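You operate a simulated robot arm through the tools that you are given. There is no shell and no other tool. Be economical: measure what you need, move in short steps, check, and stop when the job is done.

You are at the controls of a simulated robot arm. One attempt, no reset.

JOB
Zero the probe in the steel cup.
Fine: dip it, correct the probe dial by what the orange meter shows, dip again till it reads 0 C; probe back in its socket.

The check looks at the end state, three seconds after you hand in, the way a careful person would. Anything else that was tipped, shoved, dropped, spilled or broken makes it a failure.

ROBOT AND FRAMES
A 7-joint arm with a two-finger gripper, hanging from a carriage that runs on a rail from [-0.386, -0.06] to [2.065, 0.321] (x, y) and turns from -6.004 to 6.004 rad about z. Base frame: it is fixed where the carriage stands at the start and does not move with it; the origin is on the floor, on the carriage's upright axis, x ahead of it, y to its left, z up. Readings come in m, rad, newtons and seconds.
With the tool pointing down near the work surface it reaches from about 0.4 to 0.78 m from the robot's upright axis, wherever it stands. Its first joint turns from -2.496 to 2.496 rad. Places, roughly: blank button [2.6, 0.4, 0.9]; cell switch [2.4, 0.4, 0.9]; clear slider [2.6, 1.3, 1]; cold slider [2.5, 1.2, 0.9]; dim dial [2.5, 0.8, 0.9]; light switch [2.3, 0.9, 0.9]; orange button [2.4, 1.5, 1]; orange probe [2.75, 0.25, 1]; probe dial [2.7, 0.1, 0.9]; read button [2.5, 0.4, 0.9]; size slider [2.6, 1.3, 1]; socket of the orange meter [2.7, 0.2, 0.9]; steel cup [2.7, 0, 0.9]; tap lever [2.5, 0.7, 1]; warm switch [2.6, 0.6, 0.9]; water slider [2.5, 1.2, 1]; white tub [3, 0, 1]. Payload 1.37 kg.
Tool frame: the origin (TCP) lies between the finger pads and is the grasp point; the fingertips stand 0.016 m ahead of it; z points along the fingers, y is the line along which they close. The gripper opens to 0.092 m. The gripper's body begins 0.074 m behind the TCP.
Orientation is told as [roll, pitch, yaw] about the base's x, y, z axes, in that order, counted from this pose: with the fingers straight down and closing along the base's y, the tool's x points along the base's -x, its y along +y and its z along -z.

CONTROLS
- The arm moves only by the tool send_rows. Its argument "motion" is a list that holds one entry, the list of rows, each a list of 6 numbers: the shift along the tool's x, y, z in units of 40 mm (1.0 is 40 mm), then the turn, a rotation vector about the tool's x, y, z in units of 6 degrees (1.0 is 6 degrees). In form: [[[tx, ty, tz, rx, ry, rz], ...]]. A call has 1 to 8 rows; each row shifts and turns the commanded pose from where the row before left it, along the tool's axes as they then stand. "claw" is the gripper command, from -1 (fully open) to 1 (shut), values between in proportion, set as the call begins (left out, the last holds). A call with a number of a shift or a turn outside -1 to 1 is refused whole. A row lasts 0.2 s, in which the tool goes at most 0.05 m and 0.15 rad; a call with a longer step from one row to the next is refused whole, and so is a gripper value outside its range. Where a pose cannot be reached the arm comes as near as it can. A force on the tool above 40 N (or 10 N above the force at the start of the call, whichever is more), or a blocked arm, ends the call early, and 0.2 s more pass. The fingers move at their own pace and stop on an object; they squeeze with about 26 N. The grip force told is the motor's: it shows also when the fingers shut on nothing. Time passes only in rows, and 0.2 s behind the last, so rows that do not move let the fingers close. It gives the time, the measured TCP pose, the force on the tool (base axes), the opening and the grip force at its end, in the units of the frame above (readings bear some noise), with the torque about the TCP (base axes, N m) and any sound that the robot's microphone picked up.
- Cameras (640 x 400 px; columns grow to the right, rows downward): "scene" is now at [0.3051, 0.003, 1.8694]; the picture's right is [-0.02, -1.00, 0.00], its down [-0.73, 0.02, -0.68] and it looks along [0.68, -0.02, -0.74] (base axes); focal length 249 px, centre (320, 200). "wrist" rides on the gripper at [0.071, 0.019, -0.111] in the tool frame; the picture's right is [-0.26, 0.97, 0.00], its down [-0.78, -0.21, -0.59] and it looks along [-0.57, -0.15, 0.81] (tool axes); focal length 280 px, centre (320, 200).
- camera(camera): a new picture of that camera. The clock stands still meanwhile.
- move_column(by): slides the trunk up (or, below 0, down) by that many m; the arm and the scene camera ride with it, the base frame stays. It gives what a move gives, with no picture.
- base_move(legs): drives the robot by 1 to 6 legs, each [ahead, left, turn to the left] in m, m and rad, along the robot's own axes; the way and the turn of a leg run together, so that a leg with both is an arc; at most 1.5 m and 3.142 rad a leg. The arm and the cameras ride along, it lands a little off, and it stops where it bumps. It keeps to its track: a leg is cut to what the track allows. It gives what a move gives.
- turn_head(pan, tilt): turns the head with the scene camera to pan (to the left, within 2.705 rad either way) and tilt (down, from -0.506 to 1.204), counted from straight ahead of the robot. It gives what a move gives.
- point_at(camera, pixels): there is no depth. For up to 12 entries [column, row, z] of the newest picture of that camera ("zoom" is the newest enlarged one), the place [x, y] in the base frame at which the ray of that pixel passes the height z, good to about 0.003 m, but the place of the scene camera against the robot may be out by one fixed shift of up to 0.025 m in any direction. The clock stands still meanwhile.
- close_up(camera, box): a new picture of the part [left, top, right, bottom] of that camera's present view, enlarged. The clock stands still meanwhile.
- sign_off(): hands the job in; it is judged then, once.

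Go step by step. Measure first, check grasps and placings, and put right what went wrong. The budget is 90 turns and 74 pictures, counting those below and the enlarged ones. Unless the task says otherwise, let go and move clear before handing in, and close with one line.

The tools are called after "Call:" by a JSON object that holds its "op" and its "data". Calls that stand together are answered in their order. send_rows: Moves the arm, as the interface text tells. Its arguments: {"type":"object","properties":{"motion":{"type":"array","items":{"type":"array","items":{"type":"array","items":{"type":"number"}}}},"claw":{"type":"number"}},"required":["motion"]} The other tools are called the same way: move_column (by) slides the trunk up or down; base_move (legs) drives the base; turn_head (pan, tilt) turns the head that bears the scene camera; camera (camera) takes a picture; point_at (camera, pixels) gives the place at which the rays of pixels pass given heights; close_up (camera, box) takes an enlarged picture of a part of a camera's view; sign_off () hands the job in.

At the start:

```text
clock: 0.0
ee_pos: [0.7536, -0.2602, 1.2097]
orientation: [0.0, 0.0, -0.001]
wrist_force: [1.4, 0.4, 0.2]
wrist_torque: [0.0, 0.0, -0.01]
opening: 0.0917
gripper_force: 0.1
trunk travel left (down, up): [-0.5, 0.081]
robot x, y, heading: [-0.0005, 0.0029, -0.002]
head pan, tilt: [-0.024, 0.826]
```

scene: 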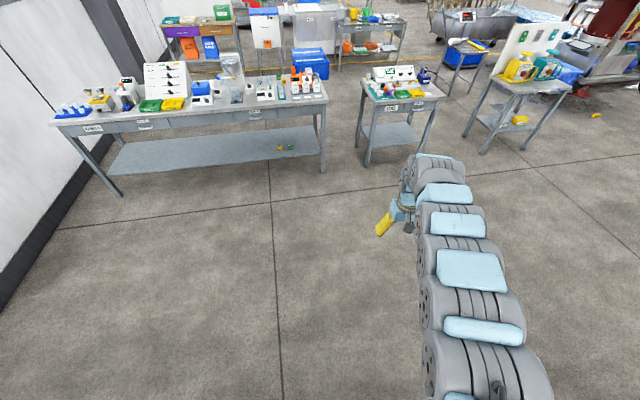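
wrist: 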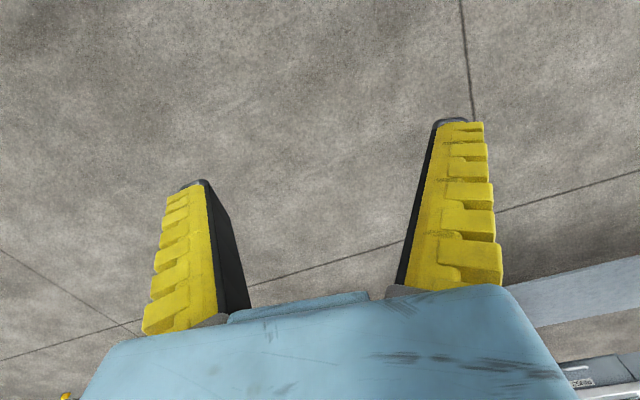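

The small table at about pixel (400,90) should be the work place, with the long table to its left. I'll look closer at both before driving.

Call:
{"op": "close_up", "data": {"camera": "scene", "box": [340, 50, 460, 125]}}

Call:
{"op": "point_at", "data": {"camera": "scene", "pixels": [[372, 100, 0.9], [440, 97, 0.9], [362, 82, 0.9], [325, 100, 0.9], [60, 118, 0.9], [400, 78, 0.9]]}}

```text
5.33 times, centred on (400, 88) of scene
```

zoom: 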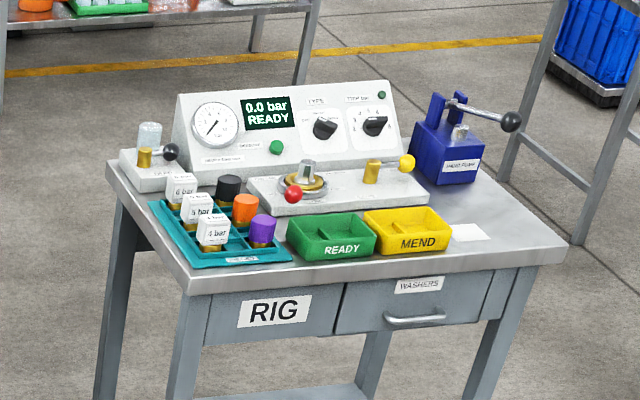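

```text
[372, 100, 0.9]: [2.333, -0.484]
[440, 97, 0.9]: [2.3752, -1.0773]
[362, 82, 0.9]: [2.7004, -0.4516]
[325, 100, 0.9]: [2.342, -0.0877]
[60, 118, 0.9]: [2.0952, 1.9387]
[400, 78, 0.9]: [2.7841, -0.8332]
```

So the rig isn't ours; the job lies at the right end of the long table (x 2.4–3, y 0–0.4), near pixel (300,85). I'll zoom there.

Call:
{"op": "close_up", "data": {"camera": "scene", "box": [235, 45, 335, 108]}}

Call:
{"op": "base_move", "data": {"legs": [[1.0, 0.16, 0]]}}

```text
6.35 times, centred on (285, 76) of scene
```

zoom: 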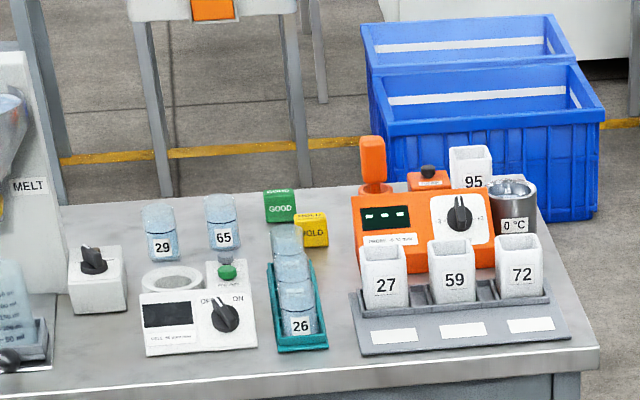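

```text
clock: 5.2
ee_pos: [1.746, -0.101, 1.2098]
orientation: [0.0, 0.0, 0.008]
wrist_force: [0.6, 0.5, -1.1]
wrist_torque: [0.02, -0.04, 0.03]
opening: 0.0918
gripper_force: 0.0
trunk travel left (down, up): [-0.5, 0.081]
robot x, y, heading: [0.9909, 0.1555, 0.006]
head pan, tilt: [-0.024, 0.826]
```

The orange meter with the probe standing in its socket (zoom 372,165) and the steel "0 °C" cup (512,205) are behind the tub rack. I'll drive closer and look again.

Call:
{"op": "base_move", "data": {"legs": [[0.75, 0.0, 0]]}}

Call:
{"op": "camera", "data": {"camera": "scene"}}

Call:
{"op": "camera", "data": {"camera": "wrist"}}

```text
clock: 9.3
ee_pos: [2.4722, -0.0004, 1.2105]
orientation: [0.001, 0.001, -0.009]
wrist_force: [0.1, 0.2, 0.5]
wrist_torque: [0.01, 0.0, 0.02]
opening: 0.0919
gripper_force: 0.0
trunk travel left (down, up): [-0.5, 0.081]
robot x, y, heading: [1.7205, 0.2693, -0.009]
head pan, tilt: [-0.024, 0.826]
```

```text
69 pictures are left
```

scene: 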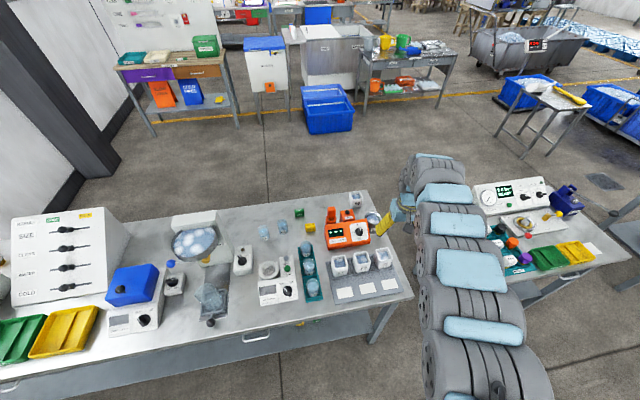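

```text
68 pictures are left
```

wrist: 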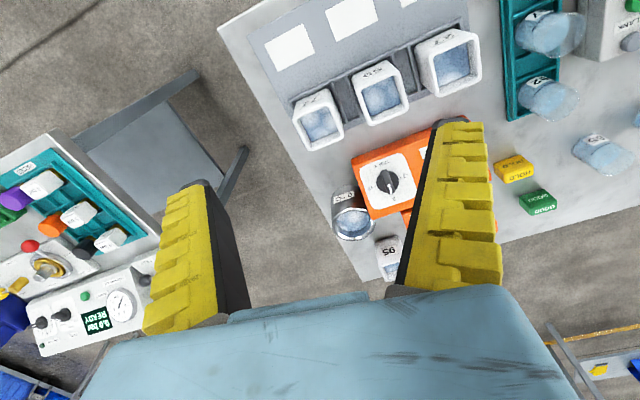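

The rail runs obliquely, so the end (2.065, 0.321) gives the best reach. I'll drive to the end, then take a close-up.

Call:
{"op": "base_move", "data": {"legs": [[0.35, 0.055, 0]]}}

Call:
{"op": "turn_head", "data": {"pan": -0.35, "tilt": 0.95}}

Call:
{"op": "camera", "data": {"camera": "scene"}}

```text
clock: 11.6
ee_pos: [2.8139, 0.0533, 1.2091]
orientation: [-0.001, 0.0, -0.008]
wrist_force: [-0.6, -0.3, -0.3]
wrist_torque: [-0.04, 0.0, -0.02]
opening: 0.0918
gripper_force: 0.0
trunk travel left (down, up): [-0.5, 0.081]
robot x, y, heading: [2.0571, 0.3223, -0.006]
head pan, tilt: [-0.024, 0.826]
```

```text
clock: 12.4
ee_pos: [2.8133, 0.0542, 1.2095]
orientation: [0.0, 0.001, -0.009]
wrist_force: [-0.1, 0.9, -0.1]
wrist_torque: [0.01, 0.02, -0.05]
opening: 0.092
gripper_force: 0.1
trunk travel left (down, up): [-0.5, 0.081]
robot x, y, heading: [2.0607, 0.32, -0.005]
head pan, tilt: [-0.351, 0.949]
```

```text
67 pictures are left
```

scene: 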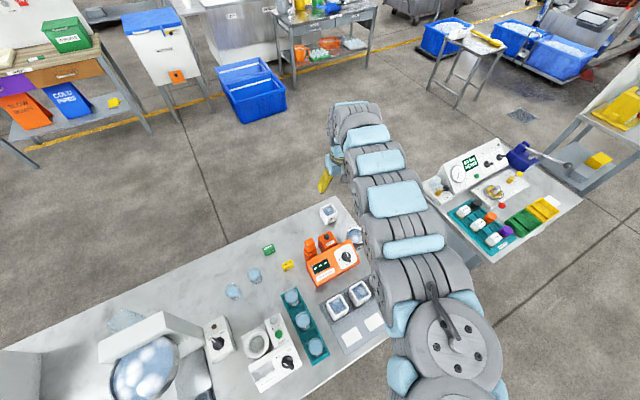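

Only the display half shows from the head because the arm hides the cup. I'll draw the tool back to see it all with the wrist camera.

Call:
{"op": "send_rows", "data": {"motion": [[[1, 0.25, 0, 0, 0, 0], [1, 0.25, 0, 0, 0, 0], [1, 0.25, 0, 0, 0, 0], [1, 0.25, 0, 0, 0, 0], [1, 0.25, 0, 0, 0, 0], [1, 0.25, 0, 0, 0, 0], [1, 0.25, 0, 0, 0, 0]]]}}

Call:
{"op": "camera", "data": {"camera": "wrist"}}

Call:
{"op": "close_up", "data": {"camera": "scene", "box": [260, 190, 400, 278]}}

```text
clock: 14.0
ee_pos: [2.7188, 0.0372, 1.1621]
orientation: [-0.001, 0.001, -0.009]
wrist_force: [-0.1, -0.6, -0.2]
wrist_torque: [0.01, 0.02, 0.01]
opening: 0.0921
gripper_force: 0.1
out of reach, approached as far as the arm can: row 2, 3, 4, 5, 6, 7
trunk travel left (down, up): [-0.5, 0.081]
robot x, y, heading: [2.0624, 0.3244, -0.005]
head pan, tilt: [-0.351, 0.949]
```

```text
66 pictures are left
```

wrist: 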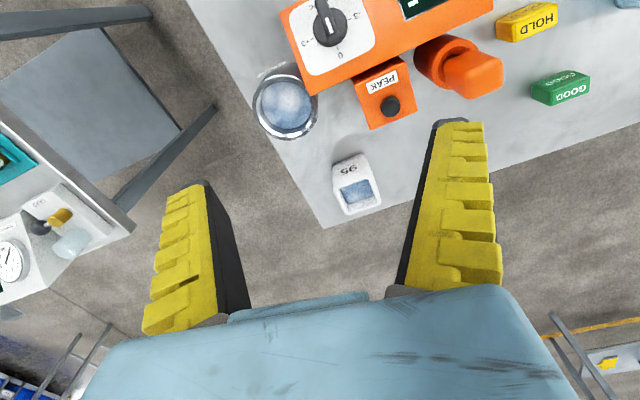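

```text
4.55 times, centred on (330, 234) of scene
```

zoom: 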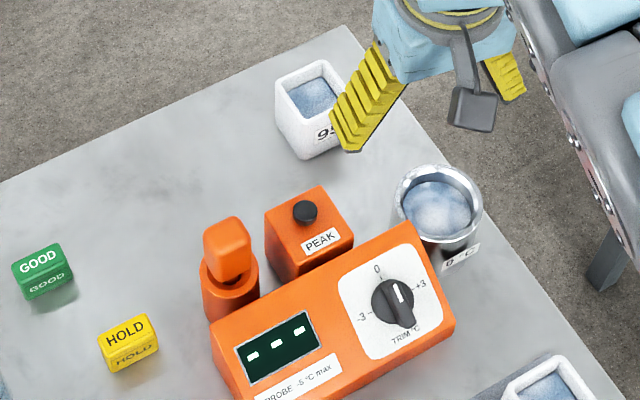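

The wrist view shows the cup (285,105), probe with handle (460,65), PEAK block (385,95), the 95 tub (357,185) and the dial (330,22). I'll zoom in on the dial and display.

Call:
{"op": "close_up", "data": {"camera": "scene", "box": [298, 228, 362, 268]}}

Call:
{"op": "close_up", "data": {"camera": "wrist", "box": [240, 0, 560, 200]}}

Call:
{"op": "point_at", "data": {"camera": "wrist", "pixels": [[285, 103, 0.97], [330, 22, 0.98], [487, 75, 1.05], [440, 60, 0.96], [391, 105, 0.96], [357, 190, 0.97], [316, 95, 0.9], [285, 128, 0.9]]}}

```text
10.00 times, centred on (330, 248) of scene
```

zoom: 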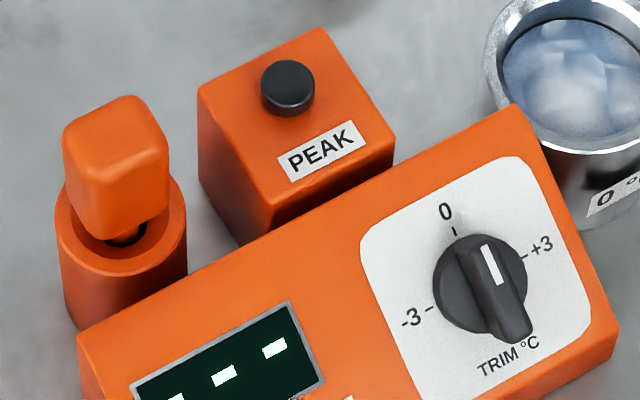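

```text
2.00 times, centred on (400, 100) of wrist
```

zoom: 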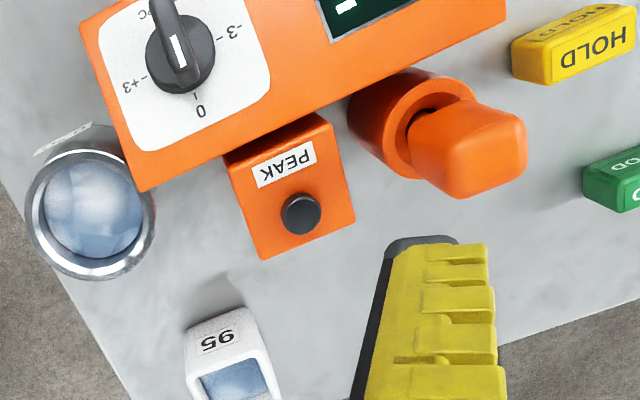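

```text
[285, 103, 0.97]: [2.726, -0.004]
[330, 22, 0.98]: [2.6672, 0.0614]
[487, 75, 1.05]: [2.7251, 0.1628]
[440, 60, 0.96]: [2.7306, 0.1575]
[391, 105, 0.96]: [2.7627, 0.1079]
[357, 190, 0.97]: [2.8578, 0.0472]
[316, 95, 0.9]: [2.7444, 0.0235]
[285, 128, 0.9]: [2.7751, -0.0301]
```

The trim pointer sits just past 0 toward +3 (about +0.3), display shows dashes (probe in socket). The arm is cramped at this height, so I'll raise the trunk and see what freedom this gives.

Call:
{"op": "move_column", "data": {"by": 0.08}}

Call:
{"op": "send_rows", "data": {"motion": [[[0.5, 0.8, 0, 0, 0, 0], [0.5, 0.8, 0, 0, 0, 0], [0.5, 0.8, 0, 0, 0, 0]]]}}

```text
clock: 15.2
ee_pos: [2.72, 0.0365, 1.2422]
orientation: [0.0, 0.002, -0.007]
wrist_force: [-0.5, 0.6, 0.4]
wrist_torque: [-0.02, 0.02, -0.01]
opening: 0.0916
gripper_force: 0.0
trunk travel left (down, up): [-0.58, 0.001]
robot x, y, heading: [2.059, 0.3182, -0.008]
head pan, tilt: [-0.351, 0.949]
```

```text
clock: 16.0
ee_pos: [2.7347, 0.1023, 1.2124]
orientation: [0.001, 0.005, -0.01]
wrist_force: [0.1, -0.5, 0.4]
wrist_torque: [0.05, -0.01, 0.03]
opening: 0.092
gripper_force: 0.0
out of reach, approached as far as the arm can: row 1, 2, 3
trunk travel left (down, up): [-0.58, 0.001]
robot x, y, heading: [2.0639, 0.3181, -0.009]
head pan, tilt: [-0.351, 0.949]
```

Going down frees the reach; I'll descend a little in place (handle top is around 1.05, I stay above it).

Call:
{"op": "send_rows", "data": {"motion": [[[0, 0, 0.5, 0, 0, 0], [0, 0, 0.5, 0, 0, 0]]]}}

Call:
{"op": "camera", "data": {"camera": "wrist"}}

```text
clock: 16.6
ee_pos: [2.7343, 0.1023, 1.1728]
orientation: [-0.001, -0.001, -0.01]
wrist_force: [0.7, -0.9, 0.6]
wrist_torque: [0.01, 0.0, -0.02]
opening: 0.0921
gripper_force: 0.1
trunk travel left (down, up): [-0.58, 0.001]
robot x, y, heading: [2.0576, 0.321, -0.006]
head pan, tilt: [-0.351, 0.949]
```

```text
62 pictures are left
```

wrist: 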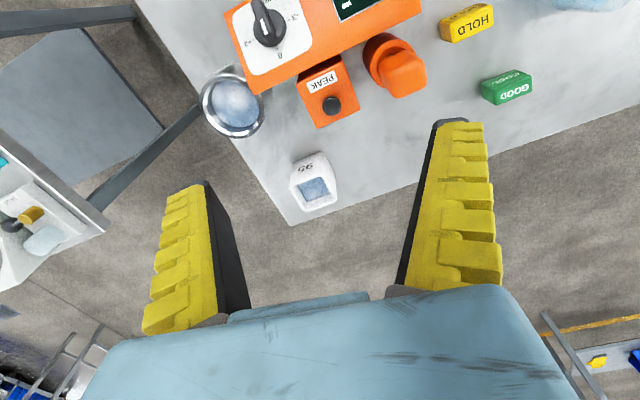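

Now the arm moves freely. I'll zoom and measure features again for parallax against the previous picture.

Call:
{"op": "close_up", "data": {"camera": "wrist", "box": [190, 0, 510, 200]}}

Call:
{"op": "point_at", "data": {"camera": "zoom", "pixels": [[282, 213, 0.96], [84, 200, 0.97], [230, 390, 0.97], [160, 55, 0.98], [130, 185, 0.96], [463, 13, 0.96], [395, 85, 0.95], [425, 148, 1.0], [425, 148, 1.05], [385, 105, 0.96]]}}

```text
2.00 times, centred on (350, 100) of wrist
```

zoom: 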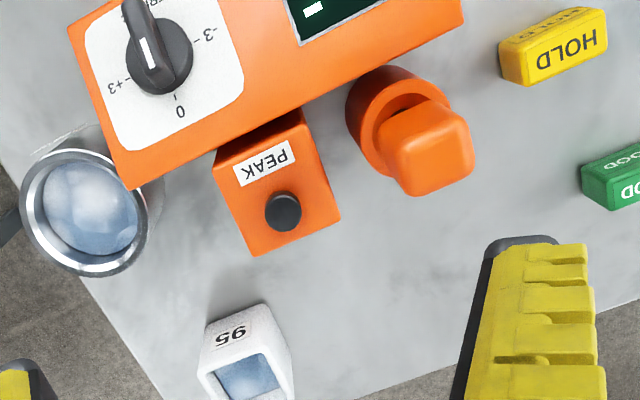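

```text
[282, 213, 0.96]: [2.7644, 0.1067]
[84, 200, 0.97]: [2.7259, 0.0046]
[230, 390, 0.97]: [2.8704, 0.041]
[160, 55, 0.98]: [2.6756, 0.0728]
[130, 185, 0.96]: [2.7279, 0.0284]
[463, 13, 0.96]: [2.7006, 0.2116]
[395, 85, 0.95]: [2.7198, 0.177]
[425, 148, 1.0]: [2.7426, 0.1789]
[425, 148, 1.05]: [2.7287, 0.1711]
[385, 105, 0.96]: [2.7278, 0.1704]
```

Button parallax agrees with z≈0.96. I'll pull the tool back toward the robot for a more centred view.

Call:
{"op": "send_rows", "data": {"motion": [[[0.8, 0, 0, 0, 0, 0], [0.8, 0, 0, 0, 0, 0], [0.8, 0, 0, 0, 0, 0]]]}}

Call:
{"op": "camera", "data": {"camera": "wrist"}}

```text
clock: 17.4
ee_pos: [2.6793, 0.0841, 1.1386]
orientation: [0.0, 0.002, -0.01]
wrist_force: [0.2, -0.3, -0.3]
wrist_torque: [0.0, 0.0, 0.01]
opening: 0.092
gripper_force: 0.1
out of reach, approached as far as the arm can: row 1, 2, 3
trunk travel left (down, up): [-0.58, 0.001]
robot x, y, heading: [2.0608, 0.3216, -0.016]
head pan, tilt: [-0.351, 0.949]
```

```text
60 pictures are left
```

wrist: 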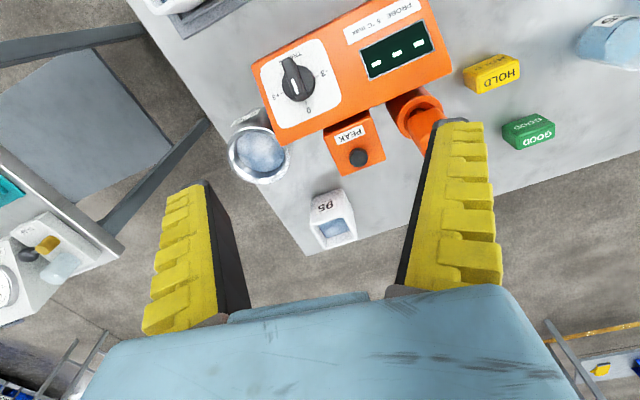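

I'll zoom here for measurement of meter, probe, cup.

Call:
{"op": "close_up", "data": {"camera": "wrist", "box": [220, 0, 480, 162]}}

Call:
{"op": "point_at", "data": {"camera": "wrist", "pixels": [[359, 157, 0.96], [258, 155, 0.96], [330, 218, 0.97], [297, 82, 0.98], [297, 82, 1.0], [274, 145, 0.96], [453, 75, 0.96], [250, 62, 0.96], [430, 0, 0.96]]}}

```text
2.46 times, centred on (350, 81) of wrist
```

zoom: 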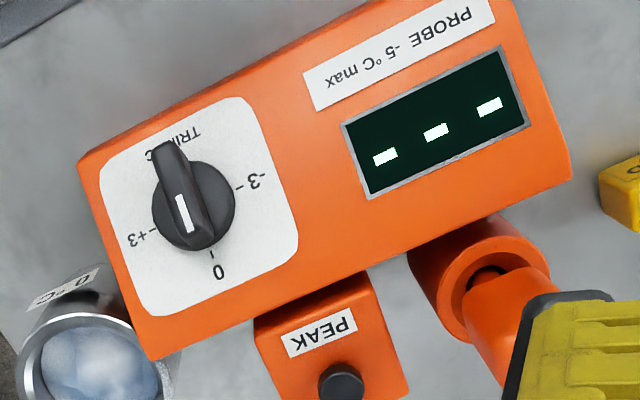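

```text
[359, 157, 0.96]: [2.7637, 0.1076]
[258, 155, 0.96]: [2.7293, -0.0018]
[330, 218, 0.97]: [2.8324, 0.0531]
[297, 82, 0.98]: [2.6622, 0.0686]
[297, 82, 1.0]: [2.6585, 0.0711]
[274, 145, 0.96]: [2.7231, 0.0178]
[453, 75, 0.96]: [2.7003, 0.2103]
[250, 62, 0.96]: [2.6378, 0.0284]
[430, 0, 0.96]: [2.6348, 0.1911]
```

The panel is yawed about 8.6° and slopes toward the robot. The finger hides the probe handle here; I'll half-shut the claw and picture the probe.

Call:
{"op": "send_rows", "data": {"motion": [[[0, 0, 0, 0, 0, 0], [0, 0, 0, 0, 0, 0]]], "claw": 0.8}}

Call:
{"op": "close_up", "data": {"camera": "wrist", "box": [330, 50, 530, 175]}}

```text
clock: 18.0
ee_pos: [2.6778, 0.0852, 1.1392]
orientation: [0.003, 0.003, -0.009]
wrist_force: [1.0, 0.4, -0.4]
wrist_torque: [0.01, 0.02, -0.05]
opening: 0.0137
gripper_force: 3.4
trunk travel left (down, up): [-0.58, 0.001]
robot x, y, heading: [2.0604, 0.3194, -0.006]
head pan, tilt: [-0.351, 0.949]
```

```text
3.20 times, centred on (430, 112) of wrist
```

zoom: 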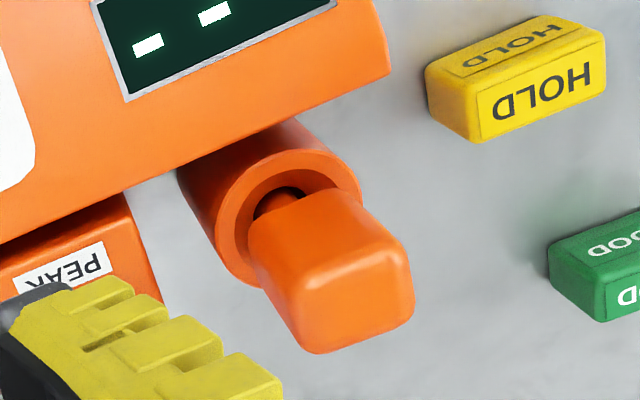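

Call:
{"op": "point_at", "data": {"camera": "zoom", "pixels": [[355, 300, 1.0], [355, 300, 1.02], [355, 300, 1.05], [290, 215, 0.96], [300, 285, 1.02], [395, 252, 1.02], [412, 315, 1.02], [317, 352, 1.02], [388, 70, 0.96]]}}

Call:
{"op": "send_rows", "data": {"motion": [[[0, 1, 0, 0, 0, 0], [0, 1, 0, 0, 0, 0], [0, 1, 0, 0, 0, 0], [0, 1, 0, 0, 0, 0]]]}}

Call:
{"op": "camera", "data": {"camera": "wrist"}}

```text
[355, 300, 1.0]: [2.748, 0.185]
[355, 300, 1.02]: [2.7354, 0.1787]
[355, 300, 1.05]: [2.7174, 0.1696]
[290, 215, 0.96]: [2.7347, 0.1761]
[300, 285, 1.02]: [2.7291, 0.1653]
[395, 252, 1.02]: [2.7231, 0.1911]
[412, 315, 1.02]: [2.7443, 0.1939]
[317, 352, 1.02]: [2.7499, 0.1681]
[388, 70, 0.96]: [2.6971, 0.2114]
```

```text
clock: 19.0
ee_pos: [2.7054, 0.2413, 1.1197]
orientation: [0.001, 0.005, -0.011]
wrist_force: [0.6, -0.4, 0.9]
wrist_torque: [0.05, -0.02, -0.02]
opening: 0.014
gripper_force: 3.3
out of reach, approached as far as the arm can: row 1, 2, 3, 4
trunk travel left (down, up): [-0.58, 0.001]
robot x, y, heading: [2.057, 0.3216, -0.007]
head pan, tilt: [-0.351, 0.949]
```

```text
57 pictures are left
```

wrist: 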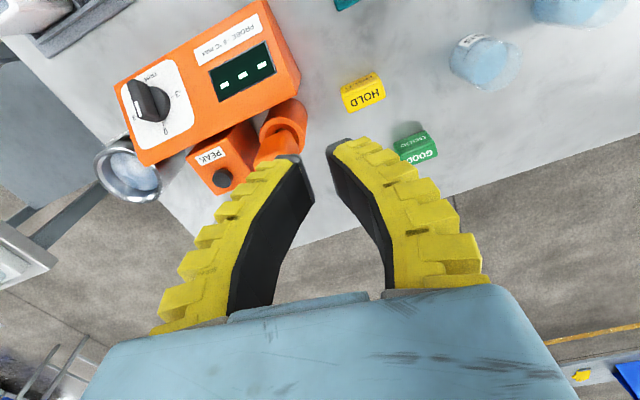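

Call:
{"op": "close_up", "data": {"camera": "wrist", "box": [190, 60, 350, 160]}}

```text
4.00 times, centred on (270, 110) of wrist
```

zoom: 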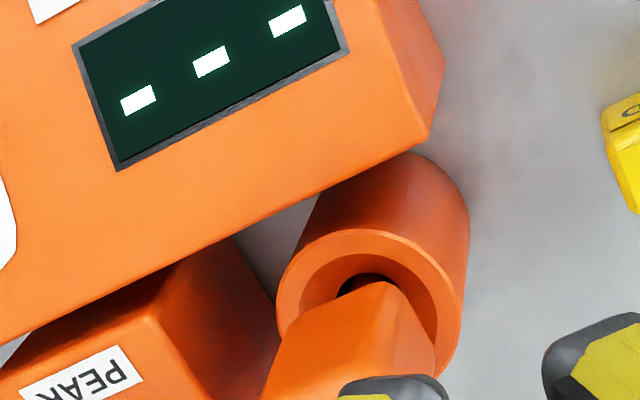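

Call:
{"op": "point_at", "data": {"camera": "zoom", "pixels": [[372, 303, 0.96], [372, 303, 0.95], [425, 142, 0.96], [380, 283, 0.98], [280, 305, 0.95], [467, 290, 0.95]]}}

Call:
{"op": "send_rows", "data": {"motion": [[[-0.8, -0.5, -0.7, 0, 0, 0], [-0.8, -0.5, -0.7, 0, 0, 0]]], "claw": -1}}

Call:
{"op": "close_up", "data": {"camera": "wrist", "box": [160, 0, 480, 200]}}

```text
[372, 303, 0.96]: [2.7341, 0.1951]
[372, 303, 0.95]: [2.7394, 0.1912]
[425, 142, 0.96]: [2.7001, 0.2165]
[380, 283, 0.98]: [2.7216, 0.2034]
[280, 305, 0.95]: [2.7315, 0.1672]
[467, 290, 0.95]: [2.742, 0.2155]
```

```text
clock: 19.6
ee_pos: [2.7702, 0.1994, 1.1757]
orientation: [0.002, 0.004, -0.009]
wrist_force: [0.1, 0.2, -1.0]
wrist_torque: [-0.01, -0.03, 0.01]
opening: 0.0919
gripper_force: 0.2
trunk travel left (down, up): [-0.58, 0.001]
robot x, y, heading: [2.0606, 0.3227, -0.011]
head pan, tilt: [-0.351, 0.949]
```

```text
2.00 times, centred on (320, 100) of wrist
```

zoom: 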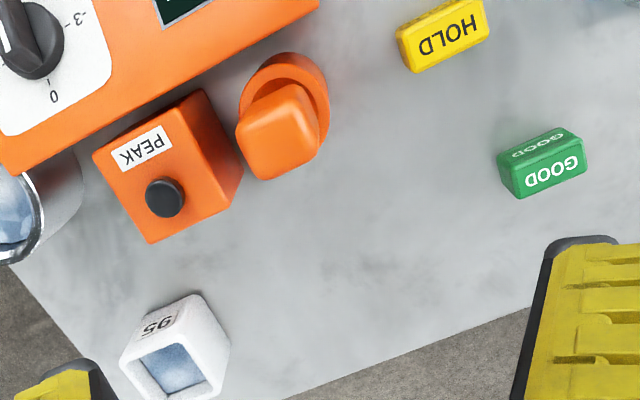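

Call:
{"op": "point_at", "data": {"camera": "zoom", "pixels": [[283, 140, 1.0], [283, 140, 0.98], [258, 125, 1.0], [303, 95, 1.0], [318, 140, 1.0], [270, 172, 1.0], [290, 105, 0.93], [164, 197, 0.95], [185, 175, 0.94]]}}

```text
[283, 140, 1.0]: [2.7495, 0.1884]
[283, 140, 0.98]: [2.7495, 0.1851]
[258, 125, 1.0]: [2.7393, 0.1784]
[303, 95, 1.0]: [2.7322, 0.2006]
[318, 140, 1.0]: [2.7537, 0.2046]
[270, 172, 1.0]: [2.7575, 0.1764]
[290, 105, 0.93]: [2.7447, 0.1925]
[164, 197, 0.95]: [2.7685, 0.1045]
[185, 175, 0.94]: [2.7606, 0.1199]
```

Handle stands vertical at about (2.749, 0.186), top z≈1.0, socket rim ≈0.93, same yaw as the meter (~8.6°). I'll go above it, turn the fingers to match and part-close.

Call:
{"op": "send_rows", "data": {"motion": [[[0.26, -0.16, 0.8, 0, 0, 0], [0.26, -0.16, 0.8, 0, 0, 0], [0, 0, 0.5, 0, 0, -0.76], [0, 0, 0, 0, 0, -0.76]]], "claw": -0.3}}

Call:
{"op": "camera", "data": {"camera": "wrist"}}

Call:
{"op": "close_up", "data": {"camera": "scene", "box": [290, 210, 386, 270]}}

```text
clock: 20.6
ee_pos: [2.7485, 0.1853, 1.0912]
orientation: [0.001, 0.001, 0.151]
wrist_force: [0.0, 0.3, -0.7]
wrist_torque: [0.01, 0.0, -0.01]
opening: 0.0622
gripper_force: 1.8
trunk travel left (down, up): [-0.58, 0.001]
robot x, y, heading: [2.0638, 0.3254, -0.012]
head pan, tilt: [-0.351, 0.949]
```

```text
54 pictures are left
```

wrist: 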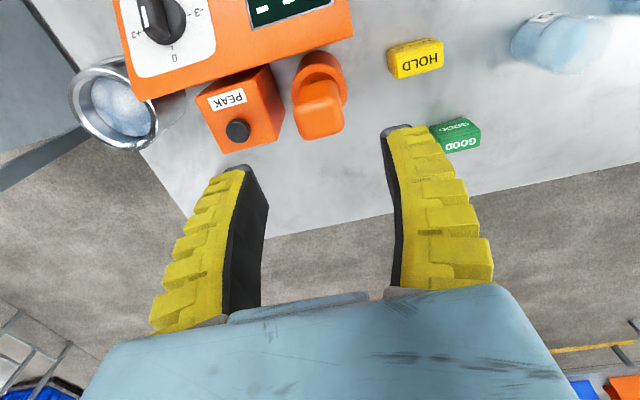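

```text
6.67 times, centred on (338, 240) of scene
```

zoom: 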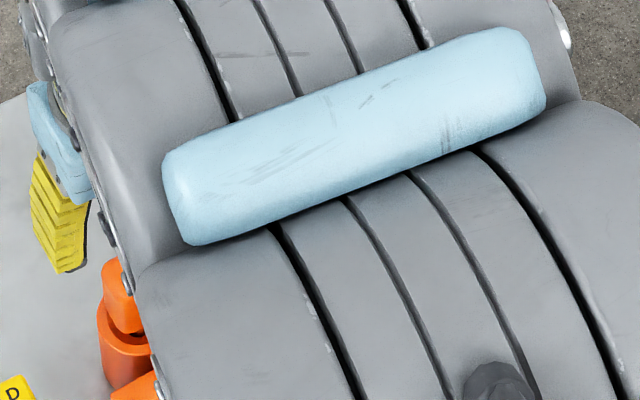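

Call:
{"op": "point_at", "data": {"camera": "wrist", "pixels": [[320, 122, 1.0], [320, 122, 0.99], [297, 108, 1.0], [339, 104, 1.0], [342, 131, 1.0], [302, 138, 1.0], [238, 131, 0.95], [279, 128, 0.94], [320, 70, 0.93]]}}

Call:
{"op": "close_up", "data": {"camera": "wrist", "box": [230, 30, 410, 170]}}

```text
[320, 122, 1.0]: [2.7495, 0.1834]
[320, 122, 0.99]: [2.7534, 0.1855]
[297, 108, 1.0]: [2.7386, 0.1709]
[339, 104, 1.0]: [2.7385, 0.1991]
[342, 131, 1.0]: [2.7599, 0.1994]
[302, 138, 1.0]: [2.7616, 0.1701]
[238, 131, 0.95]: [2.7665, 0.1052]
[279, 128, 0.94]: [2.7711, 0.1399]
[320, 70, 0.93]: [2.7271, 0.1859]
```

```text
2.86 times, centred on (320, 100) of wrist
```

zoom: 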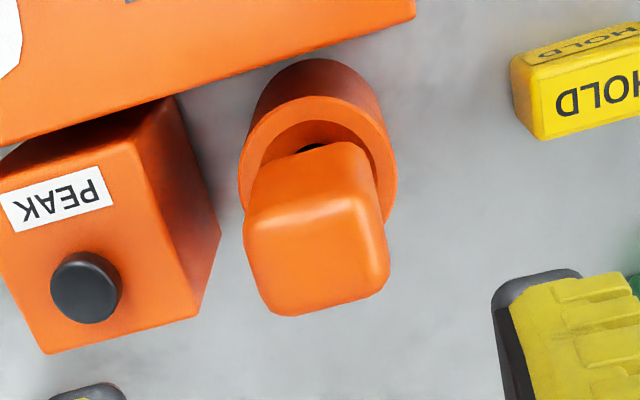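

Handle top centre reads (2.7495, 0.1845), right under the TCP. Descending to grasp at z≈0.976.

Call:
{"op": "send_rows", "data": {"motion": [[[0, 0, 0.8, 0, 0, 0], [0, 0, 0.8, 0, 0, 0], [0, 0, 0.7, 0, 0, 0], [0, 0, 0.58, 0, 0, 0]]]}}

Call:
{"op": "close_up", "data": {"camera": "wrist", "box": [130, 0, 510, 300]}}

```text
clock: 21.6
ee_pos: [2.7495, 0.181, 0.9773]
orientation: [0.0, 0.0, 0.15]
wrist_force: [0.4, -0.5, -0.2]
wrist_torque: [0.01, 0.03, 0.01]
opening: 0.062
gripper_force: 1.9
trunk travel left (down, up): [-0.58, 0.001]
robot x, y, heading: [2.0617, 0.3213, -0.009]
head pan, tilt: [-0.351, 0.949]
```

```text
1.33 times, centred on (320, 150) of wrist
```

zoom: 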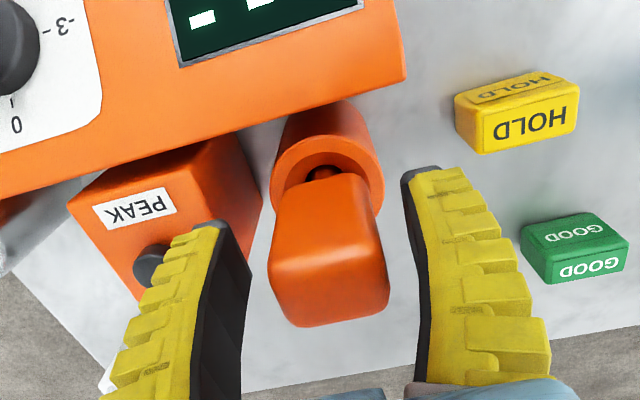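

Handle is between the fingers; centre by 3 mm and close.

Call:
{"op": "send_rows", "data": {"motion": [[[0, 0.09, 0, 0, 0, 0], [0, 0, 0, 0, 0, 0], [0, 0, 0, 0, 0, 0]]]}}

Call:
{"op": "send_rows", "data": {"motion": [[[0, 0, 0, 0, 0, 0], [0, 0, 0, 0, 0, 0], [0, 0, 0, 0, 0, 0]]], "claw": 1}}

Call:
{"op": "close_up", "data": {"camera": "wrist", "box": [130, 0, 510, 300]}}

```text
clock: 22.4
ee_pos: [2.7478, 0.1869, 0.977]
orientation: [0.002, 0.001, 0.151]
wrist_force: [0.1, -1.2, 0.3]
wrist_torque: [0.04, 0.01, 0.01]
opening: 0.0622
gripper_force: 1.7
trunk travel left (down, up): [-0.58, 0.001]
robot x, y, heading: [2.0632, 0.3188, -0.008]
head pan, tilt: [-0.351, 0.949]
```

```text
clock: 23.2
ee_pos: [2.7471, 0.1867, 0.9783]
orientation: [0.0, 0.003, 0.15]
wrist_force: [-3.7, -1.7, 14.3]
wrist_torque: [-0.07, 0.51, -0.03]
opening: 0.0302
gripper_force: 26.0
trunk travel left (down, up): [-0.58, 0.001]
robot x, y, heading: [2.0668, 0.3229, -0.012]
head pan, tilt: [-0.351, 0.949]
```

```text
1.33 times, centred on (320, 150) of wrist
```

zoom: 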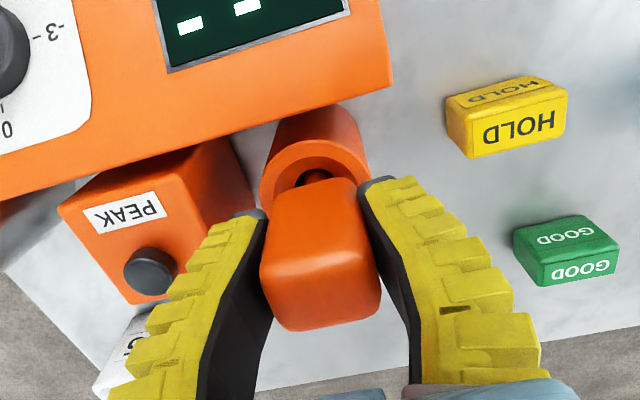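

Grasped at 30 mm width. Lifting straight up.

Call:
{"op": "send_rows", "data": {"motion": [[[0, 0, -0.5, 0, 0, 0], [0, 0, -0.7, 0, 0, 0], [0, 0, -0.8, 0, 0, 0], [0, 0, -0.8, 0, 0, 0]]]}}

Call:
{"op": "camera", "data": {"camera": "wrist"}}

```text
clock: 24.2
ee_pos: [2.7466, 0.1896, 1.0876]
orientation: [0.002, 0.001, 0.15]
wrist_force: [-0.6, -0.5, -0.3]
wrist_torque: [0.0, -0.03, 0.02]
opening: 0.0276
gripper_force: 25.9
trunk travel left (down, up): [-0.58, 0.001]
robot x, y, heading: [2.0619, 0.3188, -0.011]
head pan, tilt: [-0.351, 0.949]
```

```text
49 pictures are left
```

wrist: 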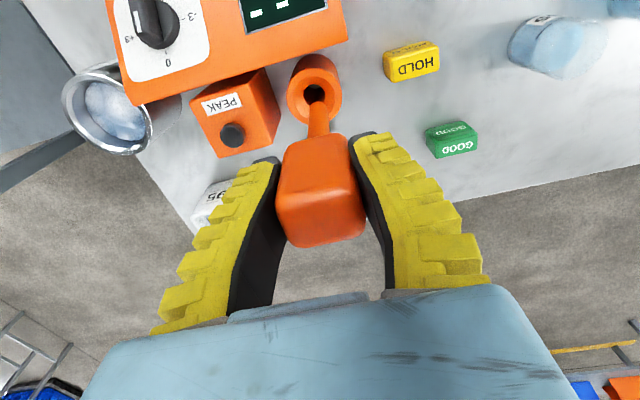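

Probe rises; shaft (317,120) still points to the hole. Lift further and check if the tip clears.

Call:
{"op": "send_rows", "data": {"motion": [[[0, 0, -0.5, 0, 0, 0], [0, 0, -0.5, 0, 0, 0], [0, 0, -0.5, 0, 0, 0]]]}}

Call:
{"op": "camera", "data": {"camera": "wrist"}}

```text
clock: 25.0
ee_pos: [2.7456, 0.1901, 1.1463]
orientation: [0.003, 0.002, 0.15]
wrist_force: [0.7, 0.5, -0.7]
wrist_torque: [-0.02, 0.01, 0.01]
opening: 0.0277
gripper_force: 26.6
trunk travel left (down, up): [-0.58, 0.001]
robot x, y, heading: [2.059, 0.3196, -0.01]
head pan, tilt: [-0.351, 0.949]
```

```text
48 pictures are left
```

wrist: 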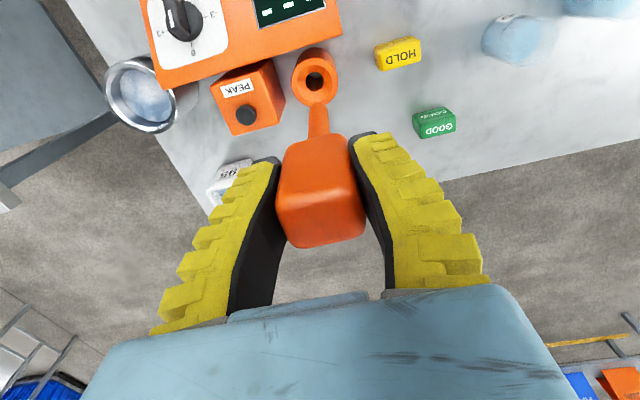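

The hole (315,81) is now separate from the shaft end (317,105), so the probe is clear. Measure tip height, hole and cup.

Call:
{"op": "close_up", "data": {"camera": "wrist", "box": [90, 20, 370, 195]}}

Call:
{"op": "point_at", "data": {"camera": "wrist", "pixels": [[317, 106, 1.0], [317, 106, 1.02], [317, 106, 1.04], [317, 106, 1.06], [315, 80, 0.93], [141, 97, 0.95], [141, 97, 0.93]]}}

```text
2.29 times, centred on (230, 108) of wrist
```

zoom: 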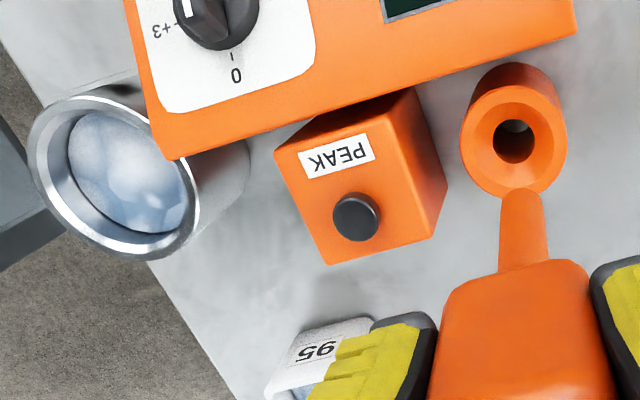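

```text
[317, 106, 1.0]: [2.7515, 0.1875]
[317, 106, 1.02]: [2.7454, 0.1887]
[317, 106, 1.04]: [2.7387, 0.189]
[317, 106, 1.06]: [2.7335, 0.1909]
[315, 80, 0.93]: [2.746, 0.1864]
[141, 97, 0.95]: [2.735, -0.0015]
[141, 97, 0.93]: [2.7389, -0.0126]
```

Tip is about 0.126 m below the TCP; cup centre triangulates to about (2.738, −0.010), rim ≈0.935. I'll carry the probe over the cup at this height.

Call:
{"op": "send_rows", "data": {"motion": [[[0.187, -0.98, 0, 0, 0, 0], [0.187, -0.98, 0, 0, 0, 0], [0.187, -0.98, 0, 0, 0, 0], [0.187, -0.98, 0, 0, 0, 0], [0.187, -0.98, 0, 0, 0, 0], [0, 0, 0, 0, 0, 0]]]}}

Call:
{"op": "camera", "data": {"camera": "wrist"}}

Call:
{"op": "close_up", "data": {"camera": "scene", "box": [290, 200, 418, 280]}}

```text
clock: 26.4
ee_pos: [2.7391, -0.0094, 1.1489]
orientation: [-0.001, 0.003, 0.15]
wrist_force: [0.7, 0.0, -0.1]
wrist_torque: [-0.02, 0.02, 0.0]
opening: 0.0278
gripper_force: 26.1
trunk travel left (down, up): [-0.58, 0.001]
robot x, y, heading: [2.0579, 0.3218, -0.008]
head pan, tilt: [-0.351, 0.949]
```

```text
46 pictures are left
```

wrist: 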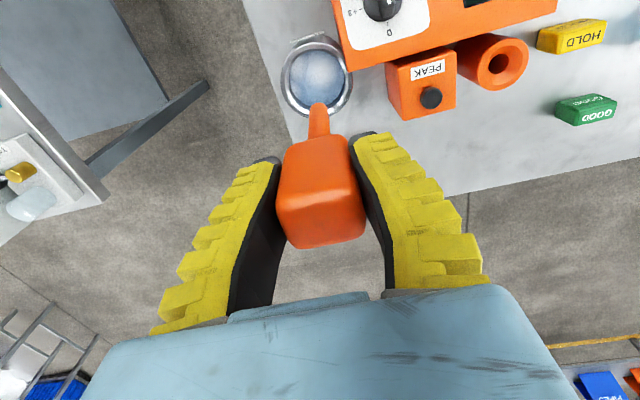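

```text
5.00 times, centred on (354, 240) of scene
```

zoom: 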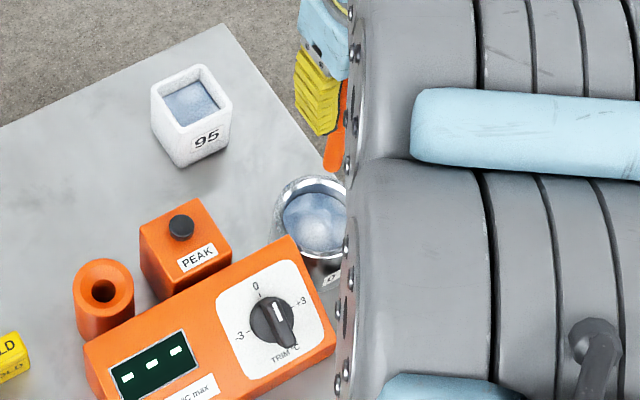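

Cup centre (318,80) sits under the probe axis exactly as the socket hole did. Descending to TCP z≈1.02.

Call:
{"op": "send_rows", "data": {"motion": [[[0, 0, 0.7, 0, 0, 0], [0, 0, 0.7, 0, 0, 0], [0, 0, 0.6, 0, 0, 0], [0, 0, 0.5, 0, 0, 0], [0, 0, 0.5, 0, 0, 0], [0, 0, 0, 0, 0, 0]]]}}

Call:
{"op": "camera", "data": {"camera": "wrist"}}

Call:
{"op": "close_up", "data": {"camera": "scene", "box": [290, 220, 386, 280]}}

```text
clock: 27.8
ee_pos: [2.739, -0.0104, 1.0493]
orientation: [0.0, 0.002, 0.151]
wrist_force: [-0.6, 0.8, 0.1]
wrist_torque: [-0.01, -0.01, 0.0]
opening: 0.0277
gripper_force: 26.0
out of reach, approached as far as the arm can: row 5
trunk travel left (down, up): [-0.58, 0.001]
robot x, y, heading: [2.0625, 0.3234, -0.009]
head pan, tilt: [-0.351, 0.949]
```

```text
44 pictures are left
```

wrist: 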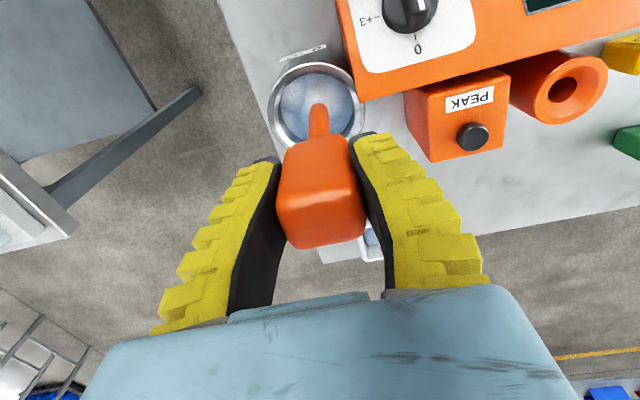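

```text
6.67 times, centred on (338, 250) of scene
```

zoom: 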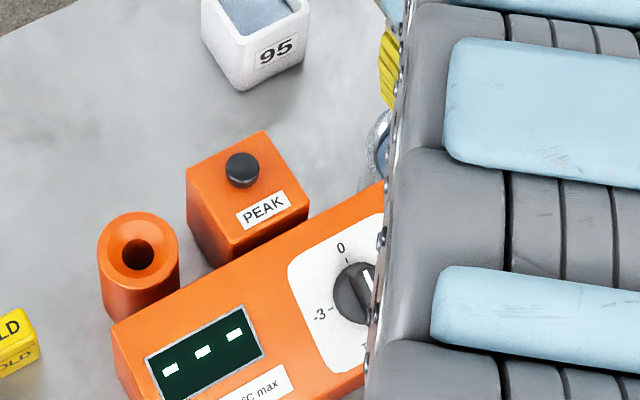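

Tip is inside the cup outline but the arm is stretched out; I'll lower the trunk 30 mm instead to dip it.

Call:
{"op": "move_column", "data": {"by": -0.03}}

Call:
{"op": "close_up", "data": {"camera": "scene", "box": [290, 200, 386, 260]}}

Call:
{"op": "close_up", "data": {"camera": "wrist", "box": [220, 20, 460, 170]}}

```text
clock: 28.5
ee_pos: [2.739, -0.0099, 1.0208]
orientation: [0.001, 0.002, 0.15]
wrist_force: [-0.7, 0.2, -0.5]
wrist_torque: [0.03, 0.01, 0.0]
opening: 0.0278
gripper_force: 25.9
trunk travel left (down, up): [-0.55, 0.031]
robot x, y, heading: [2.0612, 0.3179, -0.007]
head pan, tilt: [-0.351, 0.949]
```

```text
6.67 times, centred on (338, 230) of scene
```

zoom: 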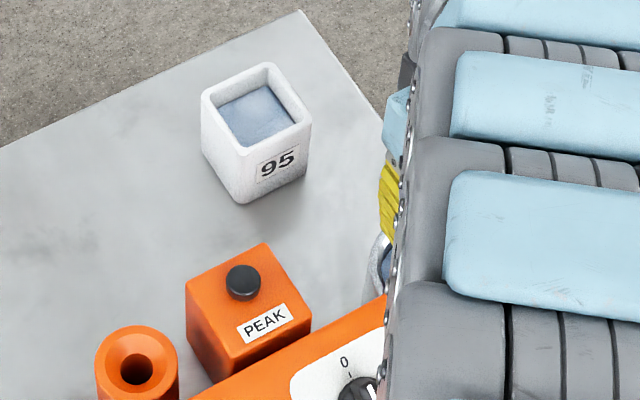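

```text
2.67 times, centred on (340, 95) of wrist
```

zoom: 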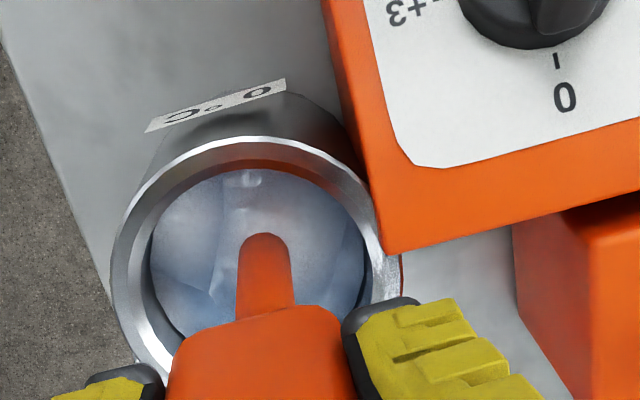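

Call:
{"op": "close_up", "data": {"camera": "scene", "box": [290, 230, 386, 290]}}

```text
6.67 times, centred on (338, 260) of scene
```

zoom: 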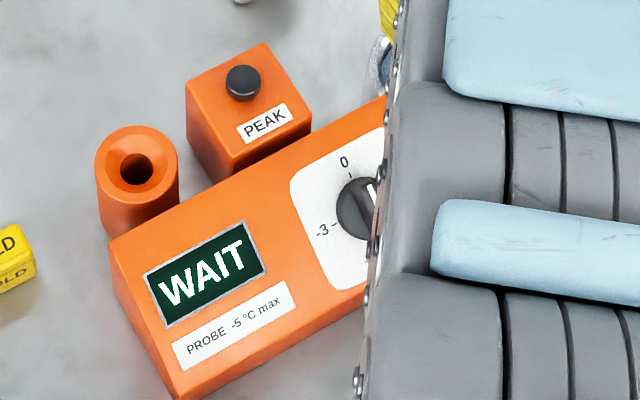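

The display says WAIT, so the probe is in the water. I'll hold still a few seconds.

Call:
{"op": "send_rows", "data": {"motion": [[[0, 0, 0, 0, 0, 0], [0, 0, 0, 0, 0, 0], [0, 0, 0, 0, 0, 0], [0, 0, 0, 0, 0, 0], [0, 0, 0, 0, 0, 0], [0, 0, 0, 0, 0, 0], [0, 0, 0, 0, 0, 0], [0, 0, 0, 0, 0, 0]]]}}

Call:
{"op": "send_rows", "data": {"motion": [[[0, 0, 0, 0, 0, 0], [0, 0, 0, 0, 0, 0], [0, 0, 0, 0, 0, 0], [0, 0, 0, 0, 0, 0], [0, 0, 0, 0, 0, 0], [0, 0, 0, 0, 0, 0], [0, 0, 0, 0, 0, 0], [0, 0, 0, 0, 0, 0]]]}}

Call:
{"op": "close_up", "data": {"camera": "scene", "box": [290, 230, 386, 290]}}

```text
clock: 30.3
ee_pos: [2.738, -0.0108, 1.0189]
orientation: [-0.001, 0.002, 0.151]
wrist_force: [-1.1, -0.3, -0.4]
wrist_torque: [-0.04, 0.0, -0.03]
opening: 0.0281
gripper_force: 26.3
trunk travel left (down, up): [-0.55, 0.031]
robot x, y, heading: [2.064, 0.3209, -0.014]
head pan, tilt: [-0.351, 0.949]
```

```text
clock: 32.1
ee_pos: [2.7387, -0.0091, 1.0182]
orientation: [0.003, 0.003, 0.151]
wrist_force: [-0.3, -0.3, 0.0]
wrist_torque: [0.01, 0.0, 0.02]
opening: 0.0278
gripper_force: 25.5
trunk travel left (down, up): [-0.55, 0.031]
robot x, y, heading: [2.0621, 0.3205, -0.005]
head pan, tilt: [-0.351, 0.949]
```

```text
6.67 times, centred on (338, 260) of scene
```

zoom: 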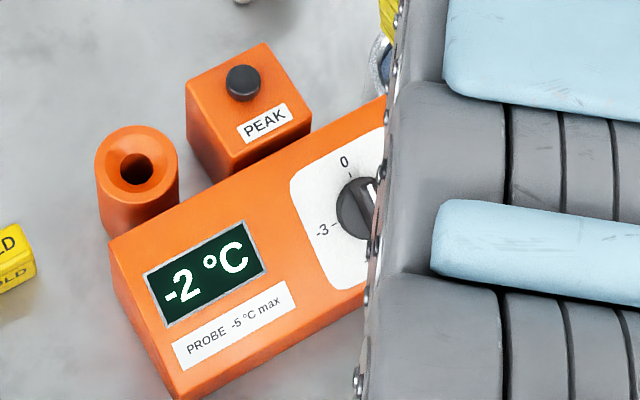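

It reads −2 °C, so the trim needs +2 steps. First I return the probe to its socket: up, across, check alignment.

Call:
{"op": "move_column", "data": {"by": 0.03}}

Call:
{"op": "send_rows", "data": {"motion": [[[0, 0, -0.6, 0, 0, 0], [0, 0, -0.7, 0, 0, 0], [0, 0, -0.7, 0, 0, 0], [0, 0, -0.5, 0, 0, 0], [0, 0, 0, 0, 0, 0]]]}}

Call:
{"op": "send_rows", "data": {"motion": [[[-0.182, 0.976, 0, 0, 0, 0], [-0.182, 0.976, 0, 0, 0, 0], [-0.182, 0.976, 0, 0, 0, 0], [-0.182, 0.976, 0, 0, 0, 0], [-0.182, 0.976, 0, 0, 0, 0], [0, 0, 0, 0, 0, 0]]]}}

Call:
{"op": "close_up", "data": {"camera": "wrist", "box": [200, 20, 440, 170]}}

```text
clock: 32.9
ee_pos: [2.7384, -0.0091, 1.0492]
orientation: [0.002, 0.002, 0.151]
wrist_force: [0.8, -0.1, 0.3]
wrist_torque: [0.03, 0.0, 0.04]
opening: 0.028
gripper_force: 26.2
trunk travel left (down, up): [-0.58, 0.001]
robot x, y, heading: [2.0627, 0.3233, -0.008]
head pan, tilt: [-0.351, 0.949]
```

```text
clock: 34.1
ee_pos: [2.7382, -0.0093, 1.1489]
orientation: [0.002, 0.002, 0.151]
wrist_force: [-0.2, 0.7, -0.7]
wrist_torque: [0.04, -0.01, 0.0]
opening: 0.0277
gripper_force: 25.8
trunk travel left (down, up): [-0.58, 0.001]
robot x, y, heading: [2.0606, 0.3238, -0.008]
head pan, tilt: [-0.351, 0.949]
```

```text
clock: 35.5
ee_pos: [2.7436, 0.1879, 1.1438]
orientation: [0.001, 0.003, 0.15]
wrist_force: [-0.3, 0.4, -1.3]
wrist_torque: [0.0, 0.02, 0.04]
opening: 0.0277
gripper_force: 26.1
trunk travel left (down, up): [-0.58, 0.001]
robot x, y, heading: [2.063, 0.3195, -0.007]
head pan, tilt: [-0.351, 0.949]
```

```text
2.67 times, centred on (320, 95) of wrist
```

zoom: 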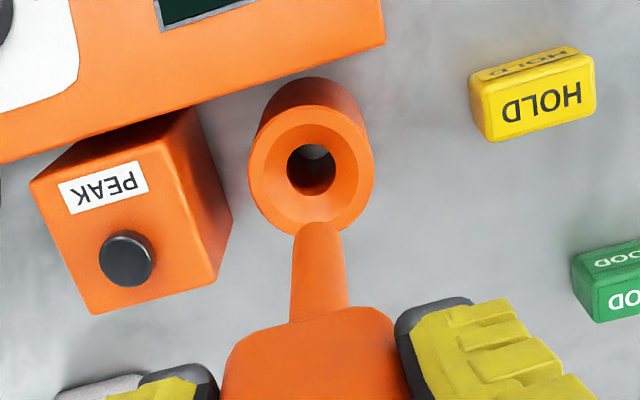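

Hole at px (317,83) versus (315,82) when it came out: about 2 mm off. I'll correct and descend halfway.

Call:
{"op": "send_rows", "data": {"motion": [[[-0.03, 0.06, 0, 0, 0, 0], [0, 0, 0.8, 0, 0, 0], [0, 0, 0.8, 0, 0, 0], [0, 0, 0.5, 0, 0, 0], [0, 0, 0, 0, 0, 0]]]}}

Call:
{"op": "close_up", "data": {"camera": "wrist", "box": [200, 20, 440, 170]}}

```text
clock: 36.7
ee_pos: [2.7455, 0.1893, 1.0622]
orientation: [0.001, 0.002, 0.151]
wrist_force: [0.4, 0.5, -0.7]
wrist_torque: [-0.02, -0.01, 0.02]
opening: 0.028
gripper_force: 25.7
trunk travel left (down, up): [-0.58, 0.001]
robot x, y, heading: [2.0614, 0.3184, -0.01]
head pan, tilt: [-0.351, 0.949]
```

```text
2.67 times, centred on (320, 95) of wrist
```

zoom: 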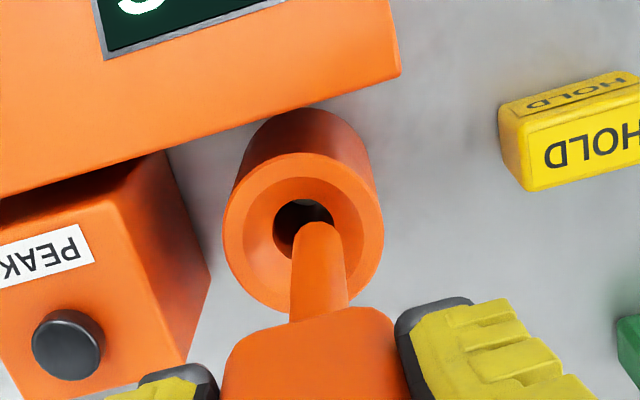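

The tool axis always falls on column 320, whereas the hole is at px 314; so the hole is ~5 mm toward −y and ~3 mm further ahead, matching my first estimate (2.749, 0.184). Correct and lower slightly.

Call:
{"op": "send_rows", "data": {"motion": [[[-0.055, -0.135, 0, 0, 0, 0], [0, 0, 0, 0, 0, 0]]]}}

Call:
{"op": "close_up", "data": {"camera": "wrist", "box": [240, 50, 400, 150]}}

```text
clock: 37.3
ee_pos: [2.7485, 0.1848, 1.0627]
orientation: [0.0, 0.002, 0.149]
wrist_force: [0.5, 0.9, 0.3]
wrist_torque: [0.0, 0.04, 0.0]
opening: 0.0281
gripper_force: 25.7
trunk travel left (down, up): [-0.58, 0.001]
robot x, y, heading: [2.06, 0.3182, -0.007]
head pan, tilt: [-0.351, 0.949]
```

```text
4.00 times, centred on (320, 100) of wrist
```

zoom: 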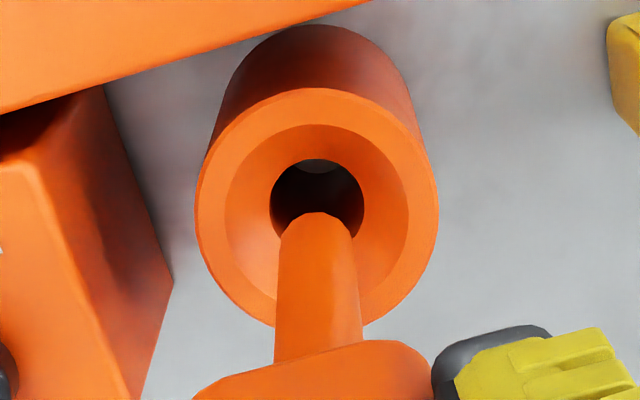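

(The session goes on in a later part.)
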